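You operate a simulated robot arm through the tools that you are given. There is no shell and no other tool.

Carry out the task below with a simulated robot arm. There is one attempt and no reset: what you move stays moved.

## Task
Tape the spine of the orange report and rub the tape down.
Fine: it waits in the taping jig; lower the tape arm, raise it again, rub all along with the green bar, stand the bar back. Where these are worked on the way, their far stop is far enough and under half their travel is too little: tape arm.

It is judged by the outcome, as a careful person would: the job done as asked, and still so three seconds after it is handed in. It fails if anything else is knocked over, pushed out of place, dropped, spilled or broken.

## Robot
A 6-joint arm with a two-finger parallel gripper, fixed in place. Base frame: the origin is on the floor under the middle of its stand, x ahead of it, y to its left, z up. Units: m, rad, N and s.
With the tool pointing down near the work surface it reaches from about 0.3 to 0.66 m from the base axis. Its first joint turns from -2.007 to 2.007 rad. Payload 3.43 kg.
The TCP is the grasp point between the finger pads, 0.034 m short of the fingertips. In the tool frame z runs along the fingers and y along their closing line. The gripper opens to 0.128 m. The fingers are 0.024 m wide and 0.012 m thick; the gripper's body (0.048 by 0.13 m) begins 0.096 m behind the TCP.
Orientation is told as [roll, pitch, yaw] about the base's x, y, z axes, in that order, counted from this pose: with the fingers straight down and closing along the base's y, the tool's x points along the base's -x, its y along +y and its z along -z.

## Interface
- The arm moves only by the tool step_arm. Its argument "deltas" is a list that holds one entry, the list of rows, each a list of 7 numbers: the shift along the base's x, y, z in m, then the turn, a rotation vector about the base's x, y, z in rad, then the closure in counts, from 0 (fully open) to 255 (shut). In form: [[[tx, ty, tz, wx, wy, wz, jaw], ...]]. A call has 1 to 20 rows; each row is the pose to reach, as a shift and turn from the pose commanded when the call began. Each row takes 0.2 s and may step no farther than 0.05 m and 0.15 rad from the row before; otherwise, or with a gripper value out of range, the whole call is refused. A pose out of reach is approached as far as the arm can. The call stops where the force on the tool passes 40 N (or 10 N more than at its start, if that is more) or the arm is blocked; 0.2 s more then pass. Each finger travels about 0.153 m/s and halts on what it meets, pressing with about 33 N; the grip force reading is that of the motor and also rises with nothing between the fingers. The clock runs only during rows and for 0.2 s after the last one: add rows that repeat a pose to give the fingers time. The reply holds the time, the measured pose of the TCP, the force on the tool along the base axes, the opening and the grip force, in the units named above and with some noise, with the torque about the TCP (base axes, N m) and any sound that the robot's microphone picked up.
- Cameras (640 x 400 px; columns grow to the right, rows downward): "scene" is fixed at [0.049, -0.5006, 1.6547]; the picture's right is [0.51, -0.86, 0.00], its down [-0.60, -0.36, -0.71] and it looks along [0.61, 0.36, -0.70] (base axes); focal length 362 px, centre (320, 200). "wrist" rides on the gripper at [0.076, -0.011, -0.16] in the tool frame; the picture's right is [0.15, 0.99, 0.00], its down [-0.88, 0.13, -0.46] and it looks along [-0.45, 0.07, 0.89] (tool axes); focal length 234 px, centre (320, 200). There is no depth. A picture from a camera that has moved, and an enlarged one, comes with that camera's place and axes in the base frame and with its lens.
- capture(camera): a new picture of that camera. The clock stands still meanwhile.
- move_column(by): slides the trunk up (or, below 0, down) by that many m; the arm rides with it, the base frame stays. It gives what a move gives, with no picture.
- close_up(camera, box): a new picture of the part [left, top, right, bottom] of that camera's present view, enlarged. The clock stands still meanwhile.
- finish_job(): hands the job in; it is judged then, once.

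Places have to be worked out from the pictures, the camera data and where the tool is seen. Open the gripper and draw the arm clear of the work before you hand the job in, unless the task says otherwise.

The tools are called after "Request:" as name(argument=value, ...) on one line, values as JSON. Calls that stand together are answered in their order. step_arm: Moves the arm, as the interface text tells. Its arguments: {"type":"object","properties":{"deltas":{"type":"array","items":{"type":"array","items":{"type":"array","items":{"type":"number"}}}}},"required":["deltas"]} The other tools are called the same way: move_column (by) moves the trunk up or down; capture (camera) takes a picture; close_up (camera, box) takes an enlarged picture of a part of a camera's view; finish_job () hands the job in.

At the start:

```text
time: 0.0
eef_pos: [0.3583, -0.1612, 1.3357]
tcp_rot: [0.0, 0.0, -0.003]
contact_force: [0.2, 0.1, 0.4]
moment: [0.0, 0.0, 0.0]
grip_width: 0.1277
finger_force: 0.0
trunk travel left (down, up): [-0.925, 0.065]
```

scene: 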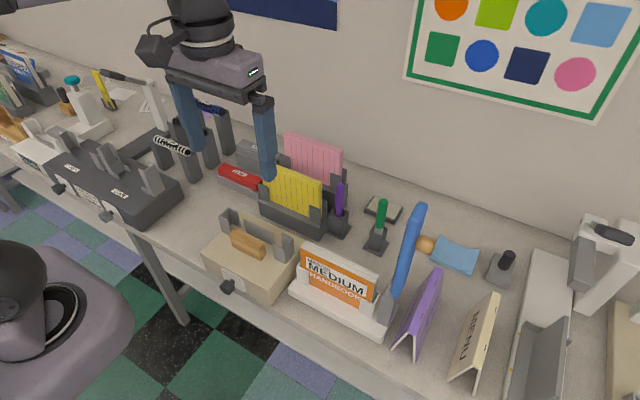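
wrist: 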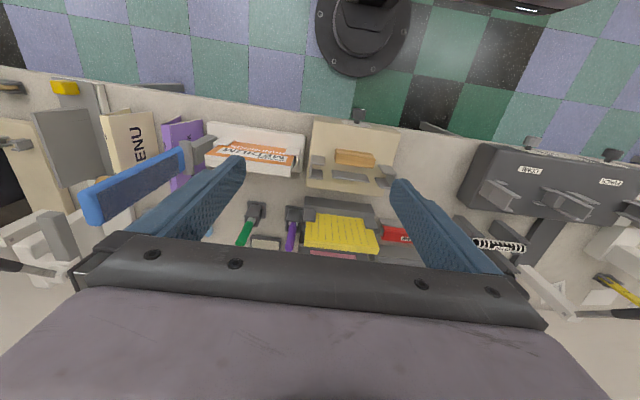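

I start by looking more closely at the scene to identify the jig, the tape arm and the green bar.

Request:
close_up(camera="scene", box=[200, 160, 420, 340])

Request:
close_up(camera="scene", box=[360, 180, 640, 400])

Request:
close_up(camera="scene", box=[0, 40, 240, 240])

```text
2.22 times, centred on (310, 250) of scene
camera zoom: at [0.049, -0.5006, 1.6547], right [0.51, -0.86, 0.0], down [-0.6, -0.36, -0.71], along [0.61, 0.36, -0.7], focal length 806 px, centre (342, 89)
```

zoom: 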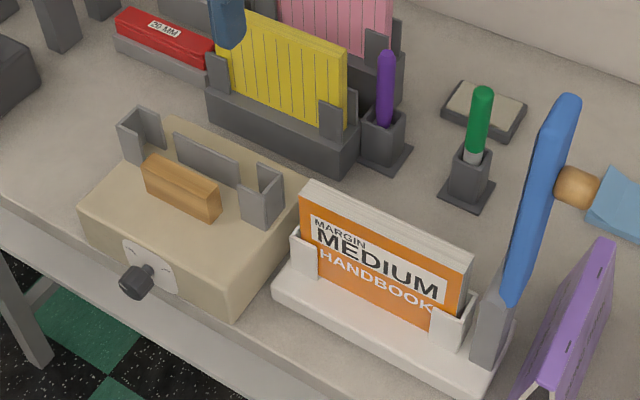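

```text
1.82 times, centred on (500, 290) of scene
camera zoom: at [0.049, -0.5006, 1.6547], right [0.51, -0.86, 0.0], down [-0.6, -0.36, -0.71], along [0.61, 0.36, -0.7], focal length 659 px, centre (-7, 36)
```

zoom: 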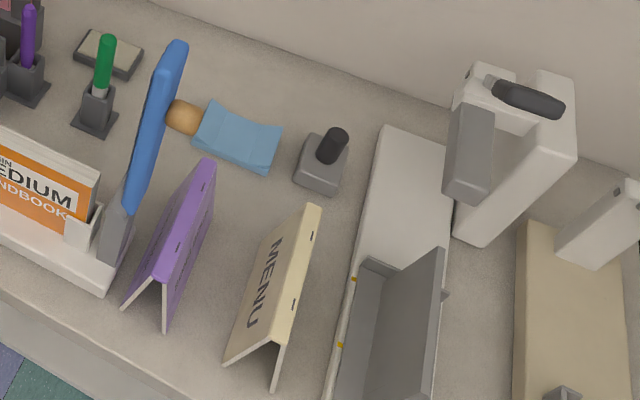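

```text
2.00 times, centred on (120, 140) of scene
camera zoom: at [0.049, -0.5006, 1.6547], right [0.51, -0.86, 0.0], down [-0.6, -0.36, -0.71], along [0.61, 0.36, -0.7], focal length 725 px, centre (720, 320)
```

zoom: 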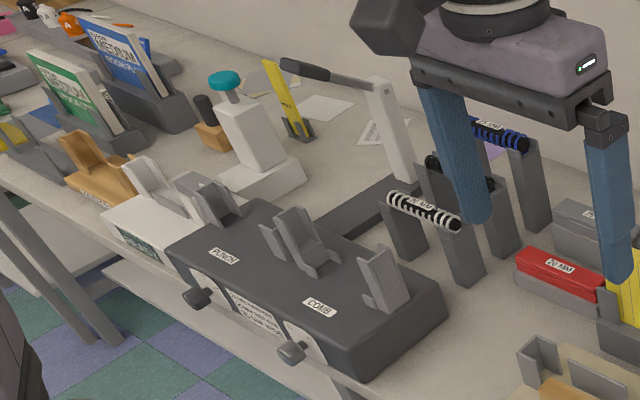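

The orange report stands in a white jig with a blue-handled tape arm raised beside it; the green bar stands in a small grey holder. I take enlarged wrist views to triangulate these.

Request:
close_up(camera="wrist", box=[70, 100, 310, 260])

Request:
close_up(camera="scene", box=[340, 180, 460, 270])

Request:
close_up(camera="scene", box=[270, 190, 450, 350])

```text
2.50 times, centred on (190, 180) of wrist
camera zoom: at [0.282, -0.1733, 1.494], right [-0.15, 0.99, 0.0], down [0.88, 0.13, 0.46], along [0.45, 0.07, -0.89], focal length 585 px, centre (645, 250)
```

zoom: 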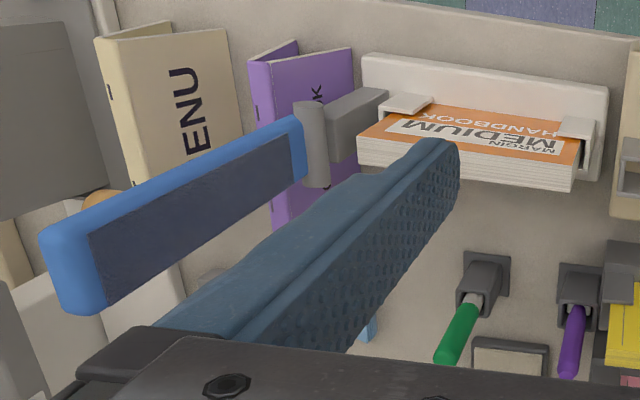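

```text
4.44 times, centred on (400, 225) of scene
camera zoom: at [0.049, -0.5006, 1.6547], right [0.51, -0.86, 0.0], down [-0.6, -0.36, -0.71], along [0.61, 0.36, -0.7], focal length 1611 px, centre (-36, 89)
```

zoom: 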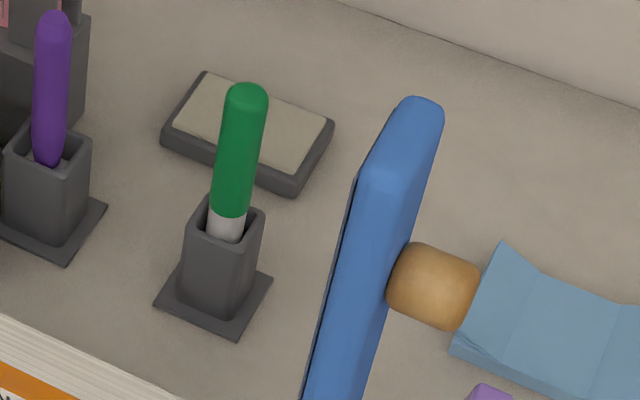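

```text
2.50 times, centred on (360, 270) of scene
camera zoom: at [0.049, -0.5006, 1.6547], right [0.51, -0.86, 0.0], down [-0.6, -0.36, -0.71], along [0.61, 0.36, -0.7], focal length 906 px, centre (220, 25)
```

zoom: 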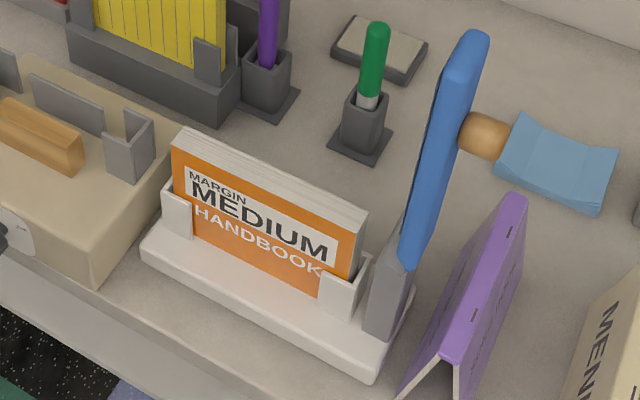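

From the two views I estimate: tape arm's free tip near (0.46, -0.44, 1.24), its hinge near z≈1.0, report spine at about x=0.465 and z≈0.985, green bar standing near (0.67, -0.316) with top at z≈1.03. I shift the hand sideways in free air to look straight at the jig.

Request:
step_arm(deltas=[[[0, -0.04, 0, 0, 0, 0, 0], [0, -0.08, 0, 0, 0, 0, 0], [0, -0.12, 0, 0, 0, 0, 0], [0, -0.14, 0, 0, 0, 0, 0]]])

Request:
capture(camera="wrist")

Request:
capture(camera="scene")

```text
time: 1.0
eef_pos: [0.3574, -0.3019, 1.3351]
tcp_rot: [0.0, 0.0, 0.0]
contact_force: [0.7, -0.4, 0.0]
moment: [-0.05, 0.0, 0.0]
grip_width: 0.1282
finger_force: 0.1
trunk travel left (down, up): [-0.925, 0.065]
```

```text
taken
camera wrist: at [0.2808, -0.3136, 1.4943], right [-0.15, 0.99, 0.0], down [0.88, 0.13, 0.46], along [0.45, 0.07, -0.89], focal length 234 px, centre (320, 200)
```

wrist: 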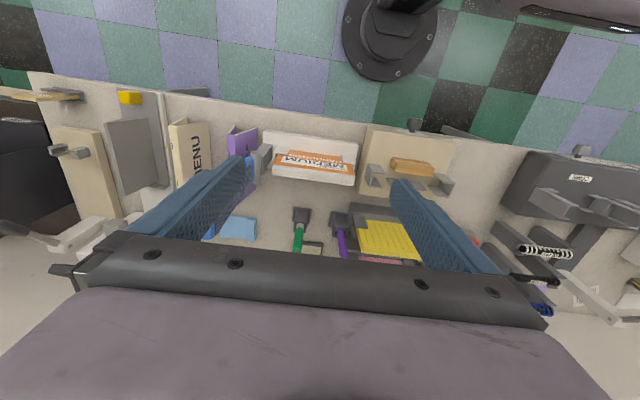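

```text
taken
```

scene: 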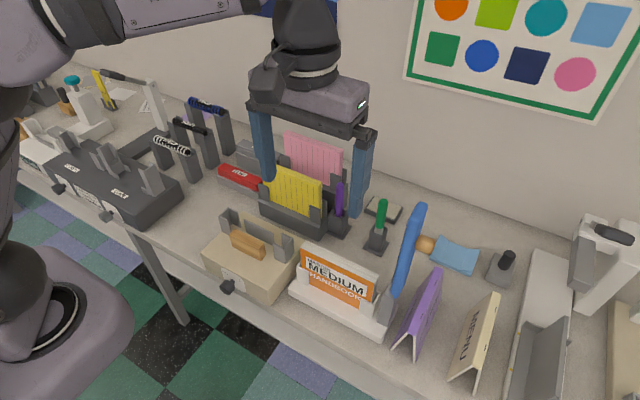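

The hand is over in front of the jig now. I enlarge the wrist view of the jig and the green bar.

Request:
close_up(camera="wrist", box=[220, 120, 380, 220])

Request:
close_up(camera="wrist", box=[260, 190, 380, 265])

Request:
close_up(camera="scene", box=[280, 230, 440, 340])

```text
4.00 times, centred on (300, 170) of wrist
camera zoom: at [0.2808, -0.3136, 1.4943], right [-0.15, 0.99, 0.0], down [0.88, 0.13, 0.46], along [0.45, 0.07, -0.89], focal length 937 px, centre (400, 320)
```

zoom: 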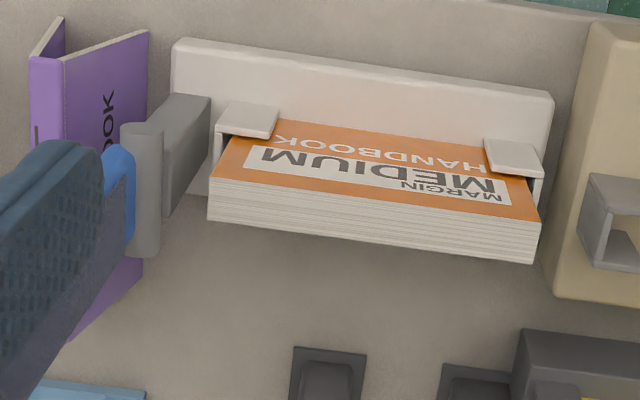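

```text
5.33 times, centred on (320, 228) of wrist
camera zoom: at [0.2808, -0.3136, 1.4943], right [-0.15, 0.99, 0.0], down [0.88, 0.13, 0.46], along [0.45, 0.07, -0.89], focal length 1249 px, centre (320, 53)
```

zoom: 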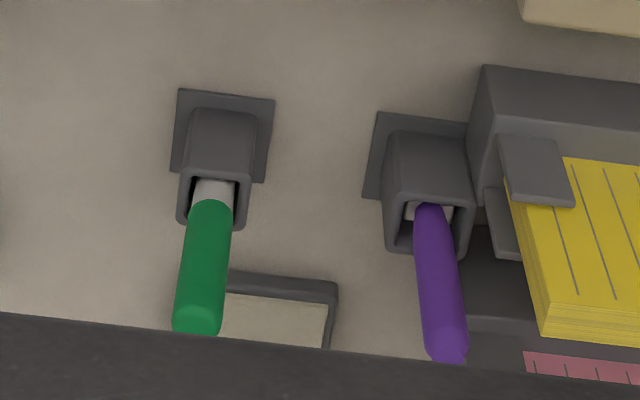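

```text
3.64 times, centred on (360, 285) of scene
camera zoom: at [0.049, -0.5006, 1.6547], right [0.51, -0.86, 0.0], down [-0.6, -0.36, -0.71], along [0.61, 0.36, -0.7], focal length 1318 px, centre (174, -109)
```

zoom: 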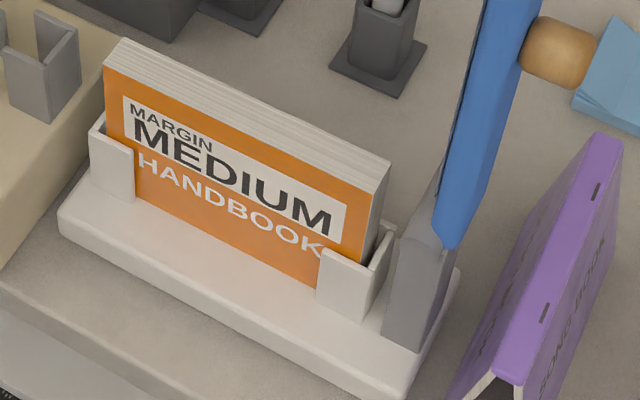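

Triangulating the enlarged views: report top runs from about (0.467, -0.208) to (0.469, -0.390) at z≈1.004, about 23 mm thick; the tape arm is ~36 mm wide in x (0.448–0.484), ~16 mm thick, tip z≈1.236 at y≈-0.435, hinge near (y -0.424, z 1.01). I'll grip it from above with the fingers closing along x, so I first yaw the hand by -90° in place.

Request:
step_arm(deltas=[[[0, 0, 0, 0, 0, -0.143, 0], [0, 0, 0, 0, 0, -0.286, 0], [0, 0, 0, 0, 0, -0.429, 0], [0, 0, 0, 0, 0, -0.571, 0], [0, 0, 0, 0, 0, -0.714, 0], [0, 0, 0, 0, 0, -0.857, 0], [0, 0, 0, 0, 0, -1.0, 0], [0, 0, 0, 0, 0, -1.143, 0], [0, 0, 0, 0, 0, -1.286, 0], [0, 0, 0, 0, 0, -1.428, 0], [0, 0, 0, 0, 0, -1.571, 0]]])

Request:
capture(camera="wrist")

Request:
capture(camera="scene")

```text
time: 3.4
eef_pos: [0.3586, -0.3025, 1.3353]
tcp_rot: [0.0, -0.001, -1.574]
contact_force: [0.0, 0.1, -0.4]
moment: [0.01, 0.02, -0.03]
grip_width: 0.1278
finger_force: 0.0
trunk travel left (down, up): [-0.925, 0.065]
```

```text
taken
camera wrist: at [0.3466, -0.2257, 1.494], right [0.99, 0.14, 0.0], down [0.13, -0.88, 0.46], along [0.06, -0.45, -0.89], focal length 234 px, centre (320, 200)
```

wrist: 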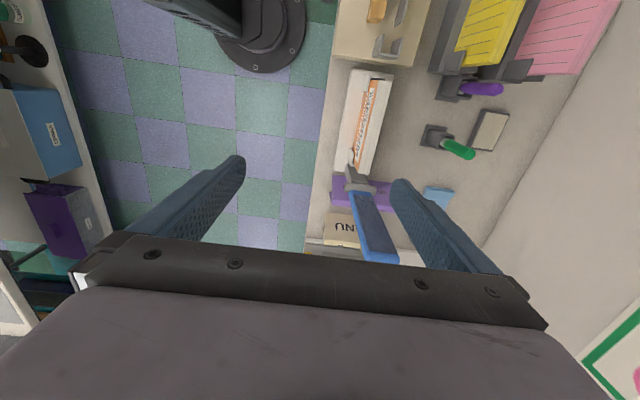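

```text
taken
```

scene: 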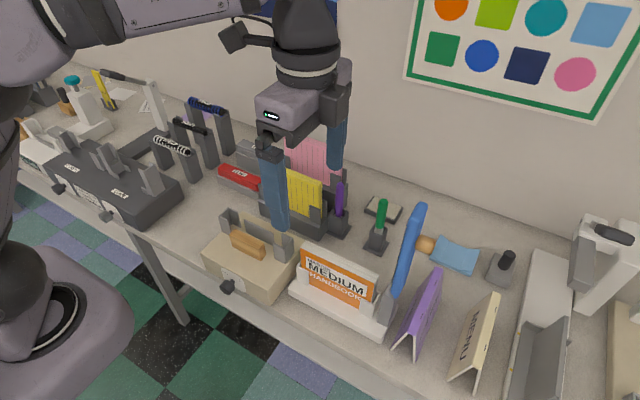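

This wrist view shows the jig and the tape arm's inner (dark) face nicely. I enlarge it to measure the arm and the green bar again.

Request:
close_up(camera="wrist", box=[310, 60, 430, 270])

Request:
close_up(camera="wrist", box=[320, 60, 400, 110])

Request:
close_up(camera="wrist", box=[400, 60, 560, 170])

```text
1.90 times, centred on (370, 165) of wrist
camera zoom: at [0.3466, -0.2257, 1.494], right [0.99, 0.14, 0.0], down [0.13, -0.88, 0.46], along [0.06, -0.45, -0.89], focal length 446 px, centre (225, 267)
```

zoom: 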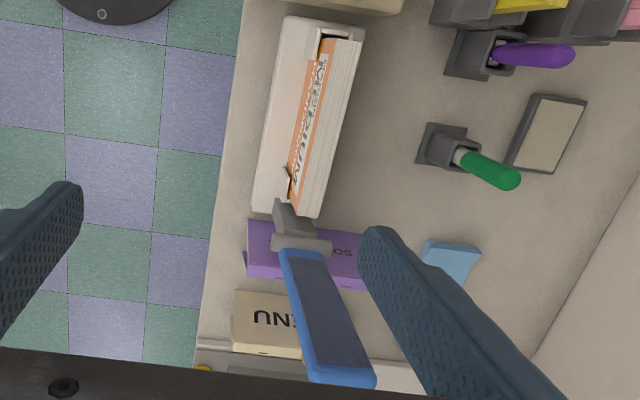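

```text
8.00 times, centred on (360, 85) of wrist
camera zoom: at [0.3466, -0.2257, 1.494], right [0.99, 0.14, 0.0], down [0.13, -0.88, 0.46], along [0.06, -0.45, -0.89], focal length 1873 px, centre (0, 1120)
```

zoom: 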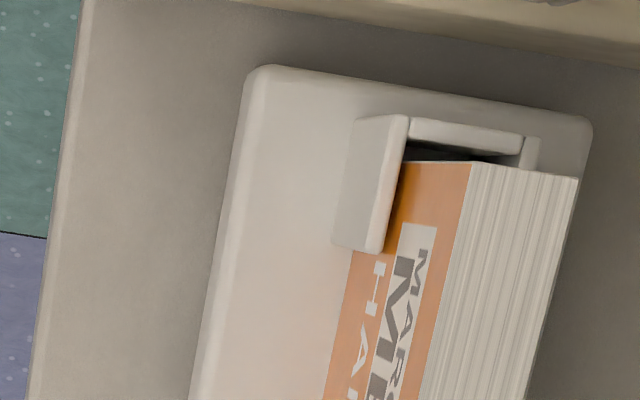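

```text
3.64 times, centred on (480, 115) of wrist
camera zoom: at [0.3466, -0.2257, 1.494], right [0.99, 0.14, 0.0], down [0.13, -0.88, 0.46], along [0.06, -0.45, -0.89], focal length 852 px, centre (-262, 509)
```

zoom: 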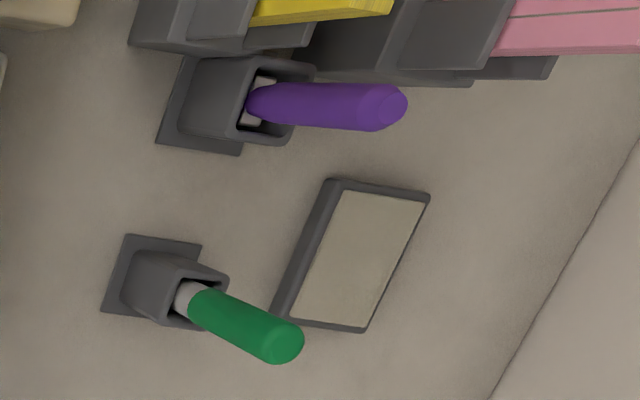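

I need the tape arm's exact width and tip, so I enlarge that part further.

Request:
close_up(camera="wrist", box=[330, 160, 420, 270])

Request:
close_up(camera="scene", box=[370, 190, 450, 320])

```text
3.64 times, centred on (375, 215) of wrist
camera zoom: at [0.3466, -0.2257, 1.494], right [0.99, 0.14, 0.0], down [0.13, -0.88, 0.46], along [0.06, -0.45, -0.89], focal length 852 px, centre (120, 146)
```

zoom: 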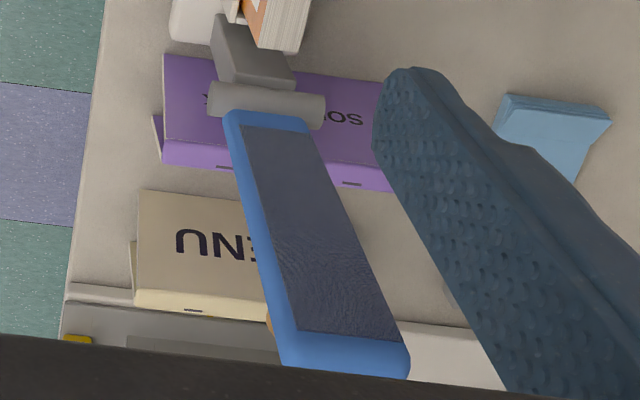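

```text
3.08 times, centred on (410, 255) of scene
camera zoom: at [0.049, -0.5006, 1.6547], right [0.51, -0.86, 0.0], down [-0.6, -0.36, -0.71], along [0.61, 0.36, -0.7], focal length 1115 px, centre (43, 31)
```

zoom: 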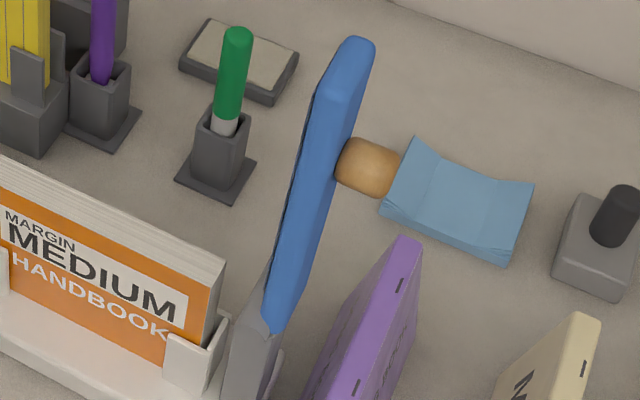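

The tape arm is vertical, x from 0.443 to 0.486, y from -0.4265 to about -0.4425, tip z≈1.236. I move above its tip at the present height (fingertips at 1.30, clear) before descending.

Request:
step_arm(deltas=[[[0.0265, -0.033, 0, 0, 0, 0, 0], [0.053, -0.066, 0, 0, 0, 0, 0], [0.0795, -0.099, 0, 0, 0, 0, 0], [0.106, -0.132, 0, 0, 0, 0, 0]]])

Request:
capture(camera="wrist")

Request:
capture(camera="scene")

```text
time: 4.4
eef_pos: [0.4128, -0.3748, 1.3097]
tcp_rot: [-0.001, 0.002, -1.571]
contact_force: [0.0, -1.3, -0.2]
moment: [0.04, 0.03, 0.02]
grip_width: 0.1279
finger_force: 0.0
out of reach, approached as far as the arm can: row 2, 3, 4
trunk travel left (down, up): [-0.925, 0.065]
```

```text
taken
camera wrist: at [0.4028, -0.2993, 1.4692], right [0.99, 0.14, 0.0], down [0.13, -0.88, 0.45], along [0.06, -0.45, -0.89], focal length 234 px, centre (320, 200)
```

wrist: 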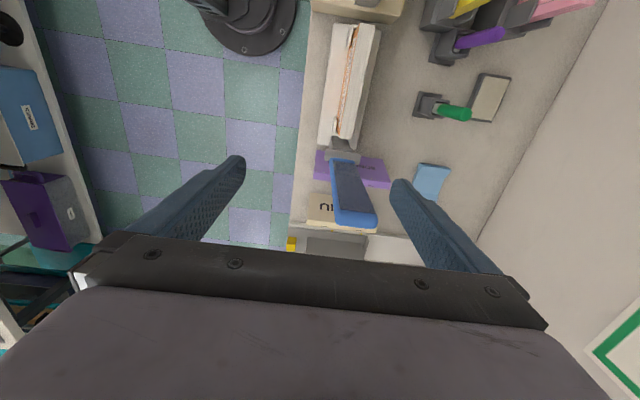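

```text
taken
```

scene: 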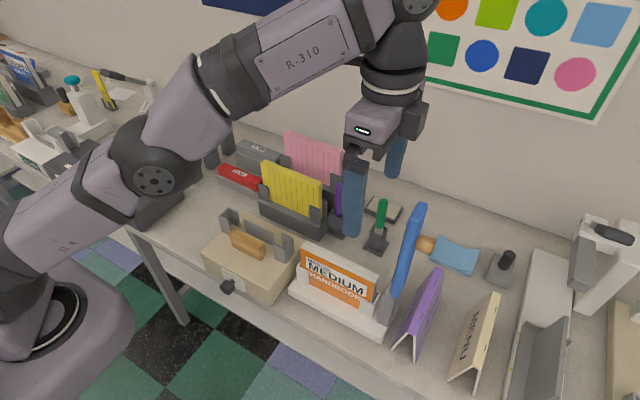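

The tool-down pose runs out of reach at this height. Tilting the tool about x (pointing down and toward -y, wrist nearer the robot) keeps the fingers closing along x and shortens the reach, so I tilt by -0.6 rad here, above the tip.

Request:
step_arm(deltas=[[[0, 0, 0, -0.12, 0, 0, 0], [0, 0, 0, -0.24, 0, 0, 0], [0, 0, 0, -0.36, 0, 0, 0], [0, 0, 0, -0.48, 0, 0, 0], [0, 0, 0, -0.6, 0, 0, 0]]])

Request:
capture(camera="wrist")

Request:
capture(camera="scene")

```text
time: 5.6
eef_pos: [0.41, -0.3739, 1.3126]
tcp_rot: [0.002, -0.601, -1.572]
contact_force: [-0.7, -0.2, 1.7]
moment: [-0.03, 0.01, 0.02]
grip_width: 0.1277
finger_force: 0.0
trunk travel left (down, up): [-0.925, 0.065]
```

```text
taken
camera wrist: at [0.3988, -0.2217, 1.4002], right [0.99, 0.12, -0.08], down [0.13, -0.47, 0.87], along [0.07, -0.88, -0.48], focal length 234 px, centre (320, 200)
```

wrist: 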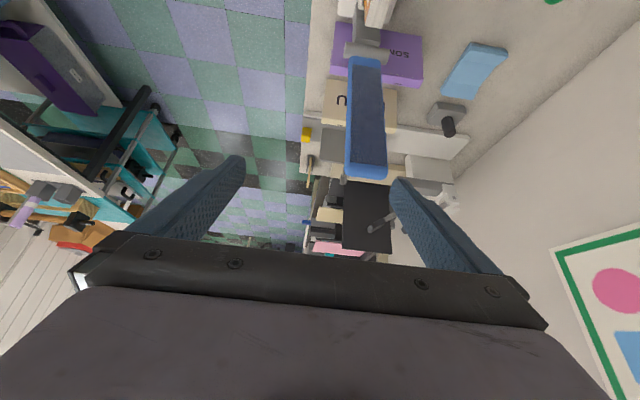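

```text
taken
```

scene: 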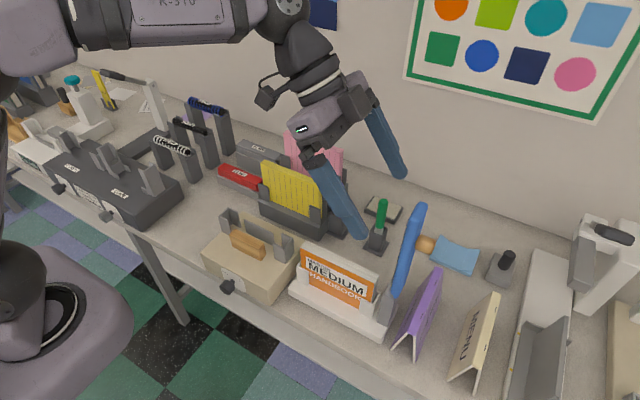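

The tilt worked and the arm stays put at (0.41, -0.374, 1.313). Now I centre on x=0.4645 and come down along the tool so the open fingers straddle the tape arm, TCP to about (0.4645, -0.4345, 1.185).

Request:
step_arm(deltas=[[[0.0275, 0, 0, 0, 0, 0, 0], [0.0545, 0, 0, 0, 0, 0, 0], [0.0545, -0.016, -0.034, 0, 0, 0, 0], [0.0545, -0.032, -0.067, 0, 0, 0, 0], [0.0545, -0.046, -0.098, 0, 0, 0, 0], [0.0545, -0.0605, -0.1276, 0, 0, 0, 0]]])

Request:
capture(camera="wrist")

Request:
capture(camera="scene")

```text
time: 7.0
eef_pos: [0.4629, -0.4373, 1.1832]
tcp_rot: [-0.002, -0.598, -1.572]
contact_force: [0.4, -0.2, 0.3]
moment: [0.03, -0.01, -0.01]
grip_width: 0.128
finger_force: 0.0
trunk travel left (down, up): [-0.925, 0.065]
```

```text
taken
camera wrist: at [0.4521, -0.2843, 1.2725], right [0.99, 0.12, -0.08], down [0.13, -0.47, 0.87], along [0.07, -0.87, -0.48], focal length 234 px, centre (320, 200)
```

wrist: 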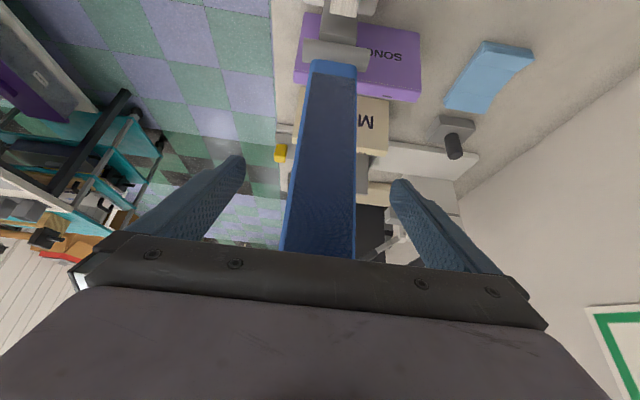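

```text
taken
```

scene: 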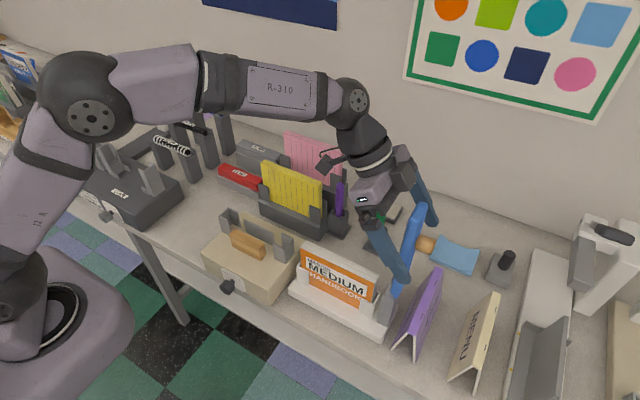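

The open fingers straddle the tape arm, well centred. I close on it.

Request:
step_arm(deltas=[[[0, 0, 0, 0, 0, 0, 90], [0, 0, 0, 0, 0, 0, 150], [0, 0, 0, 0, 0, 0, 180], [0, 0, 0, 0, 0, 0, 185], [0, 0, 0, 0, 0, 0, 185]]])

```text
time: 8.2
eef_pos: [0.4644, -0.4351, 1.1843]
tcp_rot: [0.0, -0.6, -1.571]
contact_force: [5.7, -0.5, -0.8]
moment: [-0.04, -0.2, 0.36]
grip_width: 0.0499
finger_force: 44.7
trunk travel left (down, up): [-0.925, 0.065]
```

The tape arm is gripped (it is 50 mm wide). I swing it along its arc about the hinge (y≈-0.4235, z≈1.01), first 0.3 rad to check the forces.

Request:
step_arm(deltas=[[[0.001, 0.0087, 0.0002, 0, 0, 0, 185], [0.001, 0.0174, 0.0003, 0, 0, 0, 185], [0.001, 0.0262, -0.0003, 0, 0, 0, 185], [0.001, 0.0348, -0.0012, 0, 0, 0, 185], [0.001, 0.0434, -0.0026, 0, 0, 0, 185], [0.001, 0.0519, -0.0044, 0, 0, 0, 185]]])

Request:
capture(camera="scene")

```text
time: 9.6
eef_pos: [0.4646, -0.3858, 1.1804]
tcp_rot: [0.002, -0.597, -1.574]
contact_force: [1.5, -10.7, 0.0]
moment: [-1.64, -0.46, 0.03]
grip_width: 0.05
finger_force: 45.0
trunk travel left (down, up): [-0.925, 0.065]
```

```text
taken
```

scene: 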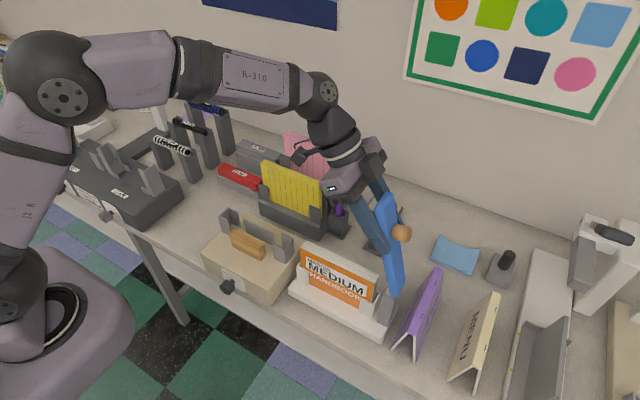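

The tape arm follows well (the wooden knob is its handle). About 11 N of drag. I continue along the arc to about 0.8 rad.

Request:
step_arm(deltas=[[[0, 0.0085, -0.0022, 0, 0, 0, 185], [0, 0.0168, -0.0049, 0, 0, 0, 185], [0, 0.0249, -0.008, 0, 0, 0, 185], [0, 0.0329, -0.0114, 0, 0, 0, 185], [0, 0.0407, -0.0153, 0, 0, 0, 185], [0, 0.0484, -0.0195, 0, 0, 0, 185], [0, 0.0557, -0.0242, 0, 0, 0, 185], [0, 0.0629, -0.0291, 0, 0, 0, 185], [0, 0.0697, -0.0345, 0, 0, 0, 185], [0, 0.0764, -0.0401, 0, 0, 0, 185]]])

Request:
capture(camera="scene")

Request:
capture(camera="wrist")

```text
time: 11.8
eef_pos: [0.4652, -0.3083, 1.1398]
tcp_rot: [0.002, -0.601, -1.571]
contact_force: [0.7, -3.9, 8.1]
moment: [-1.29, 0.8, -0.37]
grip_width: 0.0502
finger_force: 45.2
trunk travel left (down, up): [-0.925, 0.065]
```

```text
taken
```

scene: 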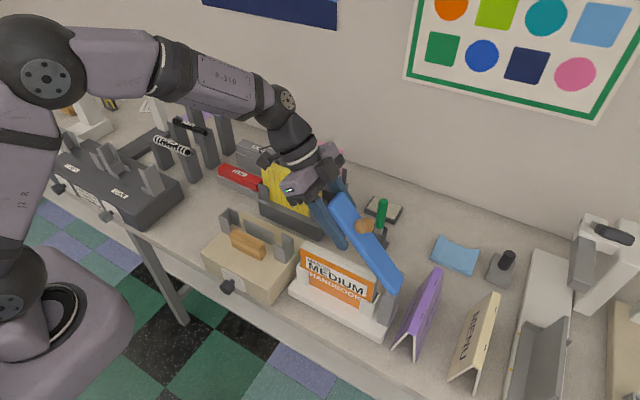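

```text
taken
camera wrist: at [0.4535, -0.1553, 1.2282], right [0.99, 0.12, -0.08], down [0.13, -0.47, 0.87], along [0.07, -0.87, -0.48], focal length 234 px, centre (320, 200)
```

wrist: 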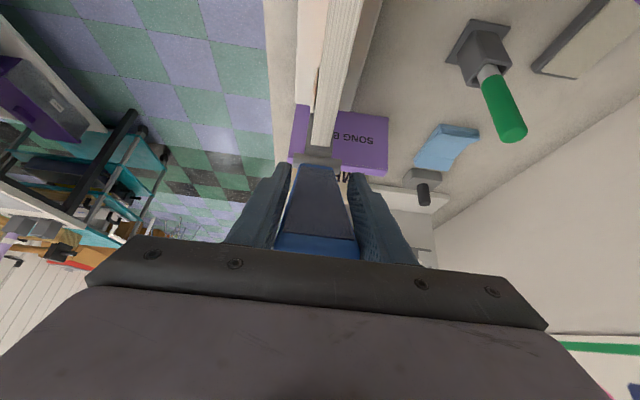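

Forces are small. I continue the arc to about 1.3 rad.

Request:
step_arm(deltas=[[[0, 0.0063, -0.006, 0, 0, 0, 185], [0, 0.0123, -0.0123, 0, 0, 0, 185], [0, 0.018, -0.019, 0, 0, 0, 185], [0, 0.0234, -0.0258, 0, 0, 0, 185], [0, 0.0283, -0.033, 0, 0, 0, 185], [0, 0.033, -0.0403, 0, 0, 0, 185], [0, 0.0372, -0.048, 0, 0, 0, 185], [0, 0.0412, -0.0557, 0, 0, 0, 185], [0, 0.0446, -0.0638, 0, 0, 0, 185], [0, 0.0478, -0.0719, 0, 0, 0, 185]]])

Request:
capture(camera="scene")

Request:
capture(camera="wrist")

```text
time: 14.0
eef_pos: [0.4659, -0.2572, 1.0702]
tcp_rot: [0.002, -0.604, -1.573]
contact_force: [0.4, 10.6, 11.5]
moment: [-1.37, 0.44, -0.07]
grip_width: 0.0497
finger_force: 44.9
trunk travel left (down, up): [-0.925, 0.065]
```

```text
taken
```

scene: 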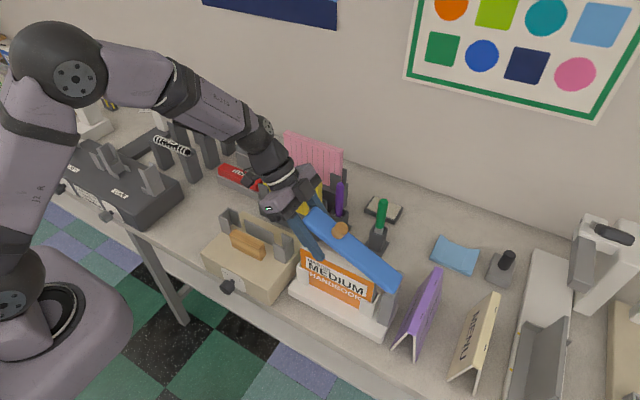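

```text
taken
camera wrist: at [0.4535, -0.1044, 1.1579], right [0.99, 0.12, -0.08], down [0.13, -0.47, 0.87], along [0.07, -0.88, -0.48], focal length 234 px, centre (320, 200)
```

wrist: 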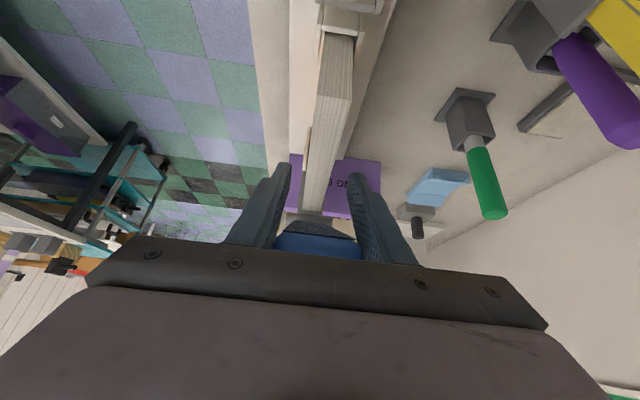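

Nearly down; a +y pull of ~10 N suggests the true radius is a few mm larger. I continue with a slight +y correction to about 1.5 rad.

Request:
step_arm(deltas=[[[0, 0.0035, -0.0083, 0, 0, 0, 185], [0, 0.0075, -0.0167, 0, 0, 0, 185], [0, 0.0102, -0.0252, 0, 0, 0, 185], [0, 0.0121, -0.0338, 0, 0, 0, 185]]])

Request:
capture(camera="scene")

Request:
capture(camera="wrist")

```text
time: 15.0
eef_pos: [0.4644, -0.2454, 1.0346]
tcp_rot: [0.002, -0.602, -1.572]
contact_force: [5.6, 12.5, 7.9]
moment: [-1.43, 1.14, -0.49]
grip_width: 0.0497
finger_force: 44.5
trunk travel left (down, up): [-0.925, 0.065]
```

```text
taken
```

scene: 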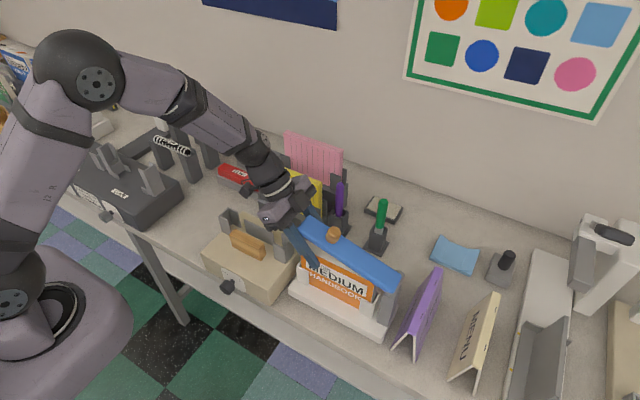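

```text
taken
camera wrist: at [0.4535, -0.0929, 1.123], right [0.99, 0.12, -0.08], down [0.13, -0.47, 0.87], along [0.07, -0.88, -0.48], focal length 234 px, centre (320, 200)
```

wrist: 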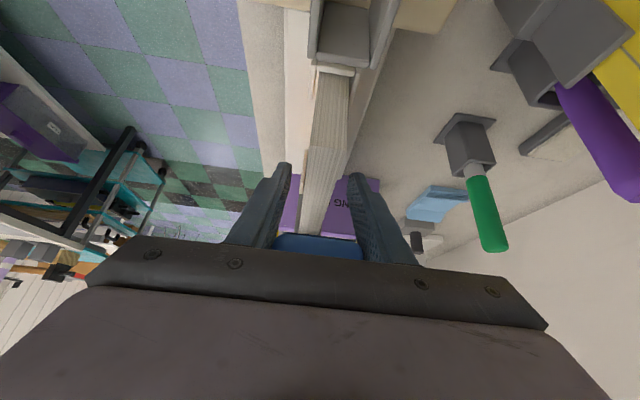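

The arm is just above the spine. I press down in small steps until the stop is felt.

Request:
step_arm(deltas=[[[0, 0.0015, -0.005, 0, 0, 0, 185], [0, 0.0025, -0.01, 0, 0, 0, 185], [0, 0.003, -0.0135, 0, 0, 0, 185]]])

Request:
close_up(camera="scene", box=[250, 190, 430, 340])

```text
time: 15.8
eef_pos: [0.4647, -0.2418, 1.0225]
tcp_rot: [0.001, -0.601, -1.575]
contact_force: [-0.4, 10.8, 8.7]
moment: [-1.61, -0.17, 0.22]
grip_width: 0.0499
finger_force: 45.1
trunk travel left (down, up): [-0.925, 0.065]
```

```text
2.67 times, centred on (340, 265) of scene
camera zoom: at [0.049, -0.5006, 1.6547], right [0.51, -0.86, 0.0], down [-0.6, -0.36, -0.71], along [0.61, 0.36, -0.7], focal length 967 px, centre (267, 27)
```

zoom: 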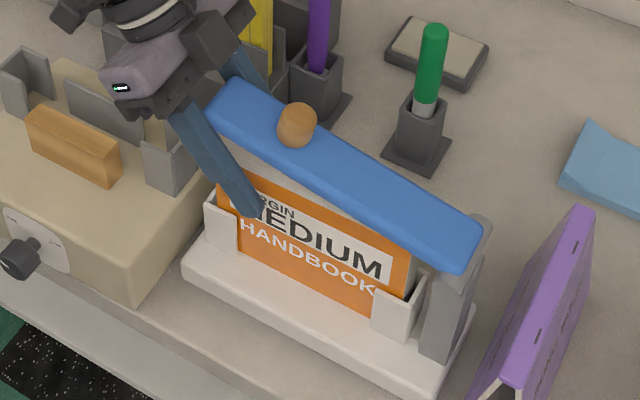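

Force is unchanged, so it isn't on the stop yet. I keep pressing down in small steps.

Request:
step_arm(deltas=[[[0, 0.0005, -0.003, 0, 0, 0, 185], [0, 0.0005, -0.006, 0, 0, 0, 185], [0, 0.0005, -0.009, 0, 0, 0, 185], [0, 0.0005, -0.012, 0, 0, 0, 185]]])

Request:
close_up(camera="scene", box=[250, 190, 430, 340])

```text
time: 16.8
eef_pos: [0.4644, -0.2402, 1.0102]
tcp_rot: [0.003, -0.602, -1.571]
contact_force: [-3.3, 18.2, 8.0]
moment: [-1.84, -0.05, 0.11]
grip_width: 0.0497
finger_force: 45.1
trunk travel left (down, up): [-0.925, 0.065]
```

```text
2.67 times, centred on (340, 265) of scene
camera zoom: at [0.049, -0.5006, 1.6547], right [0.51, -0.86, 0.0], down [-0.6, -0.36, -0.71], along [0.61, 0.36, -0.7], focal length 967 px, centre (267, 27)
```

zoom: 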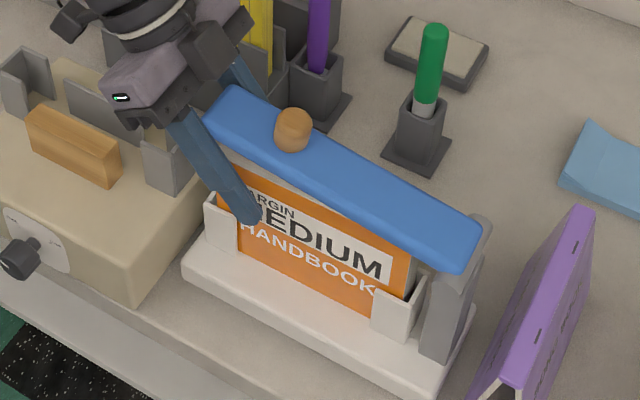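

TCP is now at z=1.010 with the vertical force still ~8 N. I look closer to see whether the arm lies on the spine.

Request:
close_up(camera="scene", box=[300, 210, 400, 280])

Request:
close_up(camera="wrist", box=[240, 0, 420, 260])

```text
5.71 times, centred on (350, 245) of scene
camera zoom: at [0.049, -0.5006, 1.6547], right [0.51, -0.86, 0.0], down [-0.6, -0.36, -0.71], along [0.61, 0.36, -0.7], focal length 2071 px, centre (149, -57)
```

zoom: 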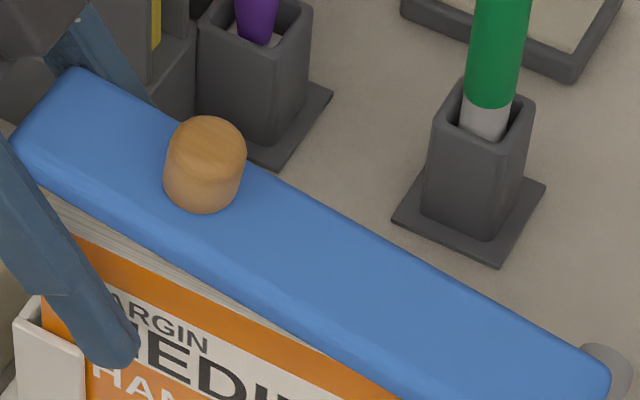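

```text
1.54 times, centred on (330, 130) of wrist
camera zoom: at [0.4535, -0.0885, 1.0981], right [0.99, 0.12, -0.08], down [0.13, -0.47, 0.87], along [0.07, -0.88, -0.48], focal length 360 px, centre (305, 308)
```

zoom: 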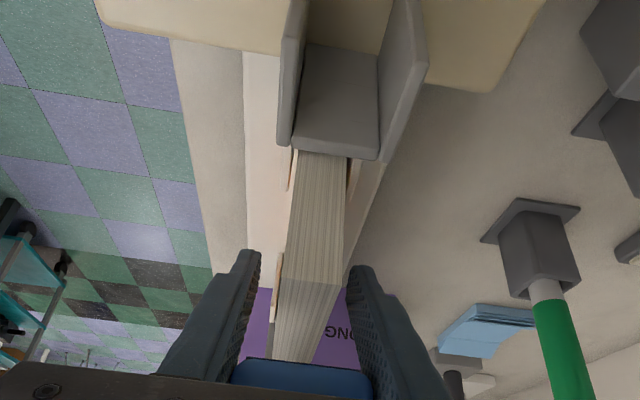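

A thin wedge of page edge is still visible toward the free end, so the arm still needs a few degrees. I continue down gently, easing +y.

Request:
step_arm(deltas=[[[0, 0.002, -0.003, 0, 0, 0, 185], [0, 0.003, -0.006, 0, 0, 0, 185], [0, 0.003, -0.009, 0, 0, 0, 185], [0, 0.003, -0.012, 0, 0, 0, 185]]])

Request:
close_up(camera="scene", box=[290, 210, 410, 300])

```text
time: 17.8
eef_pos: [0.4649, -0.2402, 0.9986]
tcp_rot: [0.001, -0.602, -1.575]
contact_force: [-0.3, 9.3, 8.1]
moment: [-1.63, 0.08, 0.01]
grip_width: 0.0498
finger_force: 45.9
trunk travel left (down, up): [-0.925, 0.065]
```

```text
4.44 times, centred on (350, 255) of scene
camera zoom: at [0.049, -0.5006, 1.6547], right [0.51, -0.86, 0.0], down [-0.6, -0.36, -0.71], along [0.61, 0.36, -0.7], focal length 1611 px, centre (187, -44)
```

zoom: 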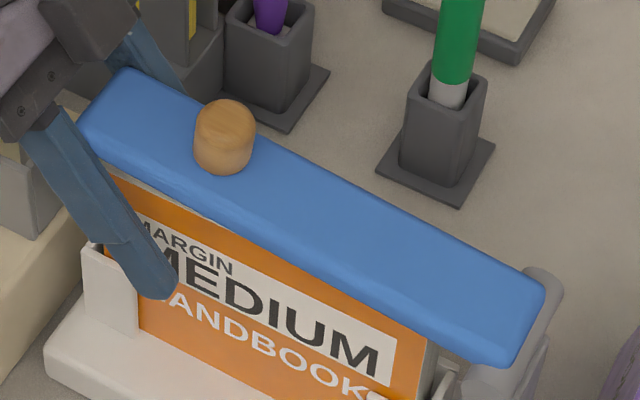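

No page edge is visible any more; I press a little further to reach the stop firmly.

Request:
step_arm(deltas=[[[0, 0.001, -0.003, 0, 0, 0, 185], [0, 0.001, -0.006, 0, 0, 0, 185], [0, 0.001, -0.008, 0, 0, 0, 185]]])

Request:
close_up(camera="scene", box=[290, 210, 410, 300])

```text
time: 18.6
eef_pos: [0.4654, -0.2401, 0.9895]
tcp_rot: [0.002, -0.601, -1.573]
contact_force: [-0.8, 4.0, 6.8]
moment: [-1.47, -0.14, 0.09]
grip_width: 0.05
finger_force: 44.9
trunk travel left (down, up): [-0.925, 0.065]
```

```text
4.44 times, centred on (350, 255) of scene
camera zoom: at [0.049, -0.5006, 1.6547], right [0.51, -0.86, 0.0], down [-0.6, -0.36, -0.71], along [0.61, 0.36, -0.7], focal length 1611 px, centre (187, -44)
```

zoom: 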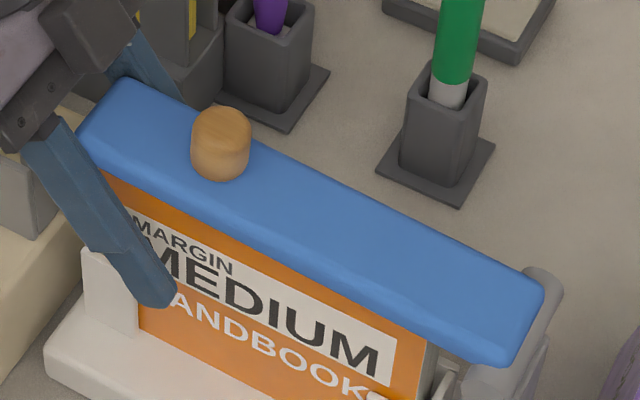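

The free end is still moving down, and vertical force remains low. I continue down in small steps until the stop is felt.

Request:
step_arm(deltas=[[[0, 0, -0.003, 0, 0, 0, 185], [0, 0, -0.006, 0, 0, 0, 185], [0, 0, -0.008, 0, 0, 0, 185]]])

Request:
close_up(camera="scene", box=[290, 210, 410, 300])

Request:
close_up(camera="wrist", box=[240, 0, 420, 260])

```text
time: 19.4
eef_pos: [0.4648, -0.2395, 0.9814]
tcp_rot: [0.002, -0.603, -1.573]
contact_force: [-0.8, 7.6, 6.3]
moment: [-1.55, 0.08, 0.01]
grip_width: 0.0497
finger_force: 45.2
trunk travel left (down, up): [-0.925, 0.065]
```

```text
4.44 times, centred on (350, 255) of scene
camera zoom: at [0.049, -0.5006, 1.6547], right [0.51, -0.86, 0.0], down [-0.6, -0.36, -0.71], along [0.61, 0.36, -0.7], focal length 1611 px, centre (187, -44)
```

zoom: 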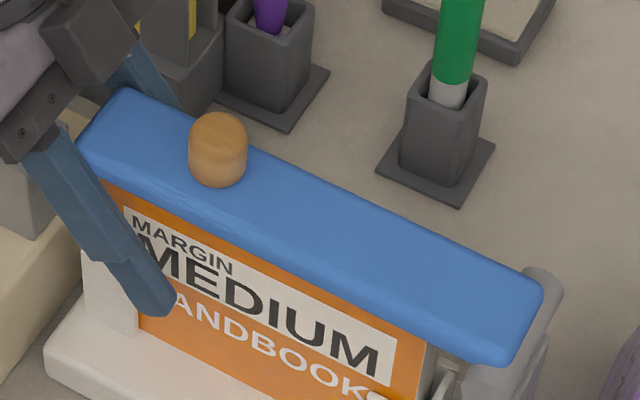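

```text
1.54 times, centred on (330, 130) of wrist
camera zoom: at [0.4536, -0.0865, 1.0698], right [0.99, 0.12, -0.08], down [0.13, -0.47, 0.87], along [0.07, -0.88, -0.48], focal length 360 px, centre (305, 308)
```

zoom: 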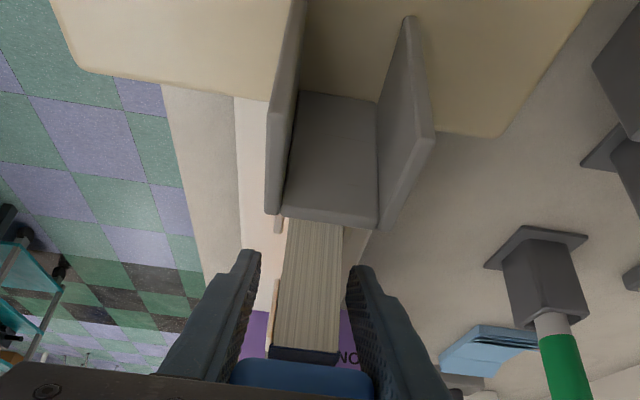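

I check the gap between the tape pad and the book's spine from the wrist camera.

Request:
close_up(camera="wrist", box=[285, 130, 375, 250])

Request:
close_up(camera="scene", box=[360, 240, 420, 310])

```text
3.33 times, centred on (330, 190) of wrist
camera zoom: at [0.4536, -0.0865, 1.0698], right [0.99, 0.12, -0.08], down [0.13, -0.47, 0.87], along [0.07, -0.88, -0.48], focal length 781 px, centre (287, 233)
```

zoom: 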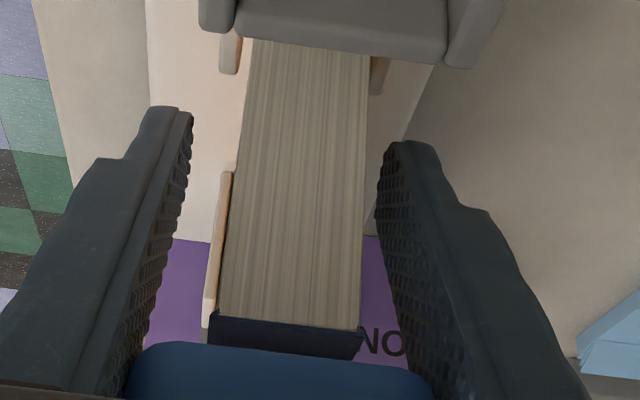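

```text
5.71 times, centred on (390, 275) of scene
camera zoom: at [0.049, -0.5006, 1.6547], right [0.51, -0.86, 0.0], down [-0.6, -0.36, -0.71], along [0.61, 0.36, -0.7], focal length 2071 px, centre (-80, -229)
```

zoom: 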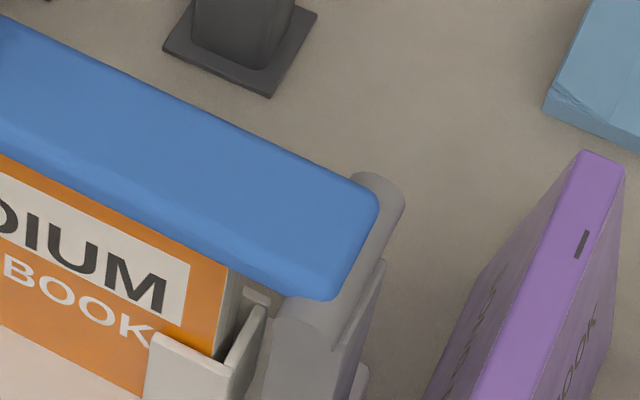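

Geometry from this close view suggests the pad is within a few mm of the spine at the free end. I keep pressing down in small steps to feel the stop.

Request:
step_arm(deltas=[[[0, 0, -0.002, 0, 0, 0, 185], [0, 0, -0.004, 0, 0, 0, 185], [0, 0, -0.006, 0, 0, 0, 185]]])

Request:
close_up(camera="wrist", box=[285, 130, 375, 250])

Request:
close_up(camera="scene", box=[290, 210, 410, 300])

```text
time: 20.2
eef_pos: [0.4651, -0.2395, 0.9759]
tcp_rot: [0.001, -0.6, -1.573]
contact_force: [-1.5, 9.9, 9.0]
moment: [-1.3, 0.34, -0.03]
grip_width: 0.0491
finger_force: 45.1
trunk travel left (down, up): [-0.925, 0.065]
```

```text
3.33 times, centred on (330, 190) of wrist
camera zoom: at [0.4535, -0.0864, 1.0646], right [0.99, 0.12, -0.08], down [0.13, -0.47, 0.87], along [0.07, -0.88, -0.48], focal length 781 px, centre (287, 233)
```

zoom: 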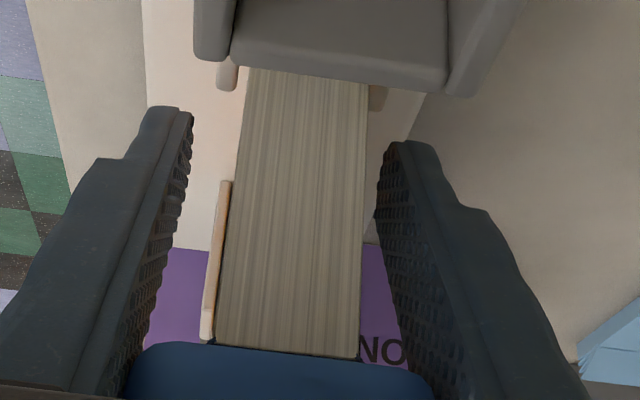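

```text
4.44 times, centred on (350, 255) of scene
camera zoom: at [0.049, -0.5006, 1.6547], right [0.51, -0.86, 0.0], down [-0.6, -0.36, -0.71], along [0.61, 0.36, -0.7], focal length 1611 px, centre (187, -44)
```

zoom: 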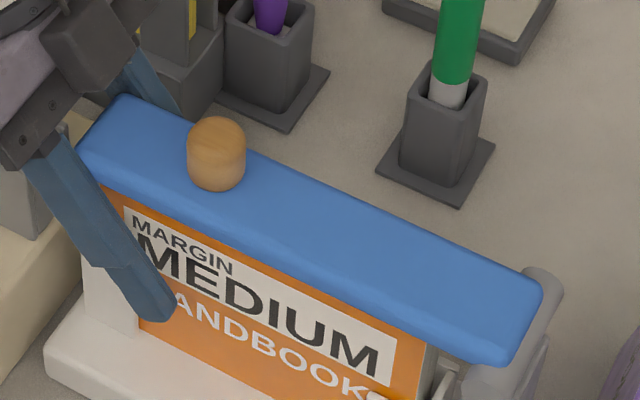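

The pad has almost closed onto the spine (spine top more like z≈1.02). A bit further to bottom out.

Request:
step_arm(deltas=[[[0, 0, -0.002, 0, 0, 0, 185], [0, 0, -0.004, 0, 0, 0, 185], [0, 0, -0.006, 0, 0, 0, 185]]])

Request:
close_up(camera="wrist", box=[285, 130, 375, 250])

Request:
close_up(camera="scene", box=[290, 210, 410, 300])

```text
time: 21.0
eef_pos: [0.4651, -0.2382, 0.973]
tcp_rot: [0.014, -0.605, -1.577]
contact_force: [-0.2, 8.0, 37.8]
moment: [0.73, 0.5, -0.02]
grip_width: 0.0497
finger_force: 44.6
trunk travel left (down, up): [-0.925, 0.065]
```

```text
3.33 times, centred on (330, 190) of wrist
camera zoom: at [0.4532, -0.0865, 1.061], right [0.99, 0.12, -0.07], down [0.12, -0.46, 0.88], along [0.07, -0.88, -0.47], focal length 781 px, centre (287, 233)
```

zoom: 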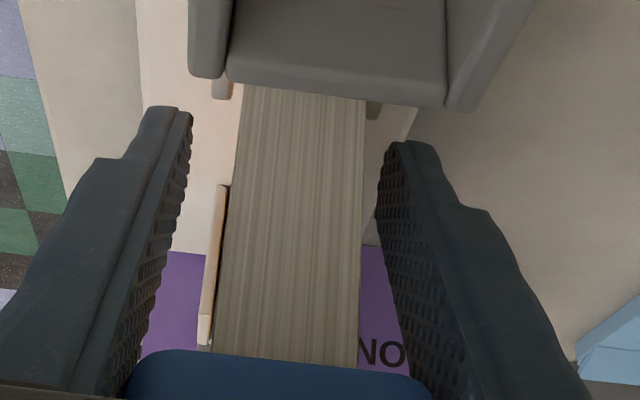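

```text
4.44 times, centred on (350, 255) of scene
camera zoom: at [0.049, -0.5006, 1.6547], right [0.51, -0.86, 0.0], down [-0.6, -0.36, -0.71], along [0.61, 0.36, -0.7], focal length 1611 px, centre (187, -44)
```

zoom: 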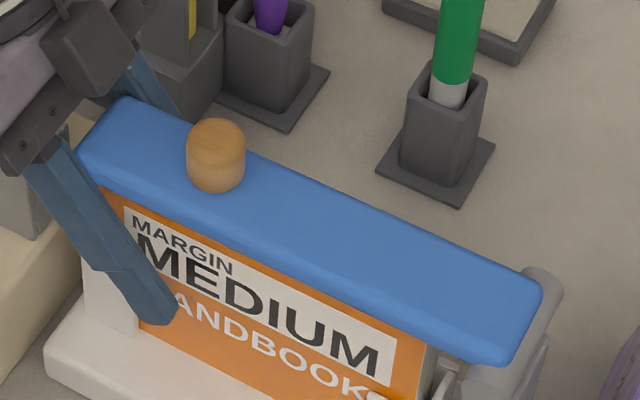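

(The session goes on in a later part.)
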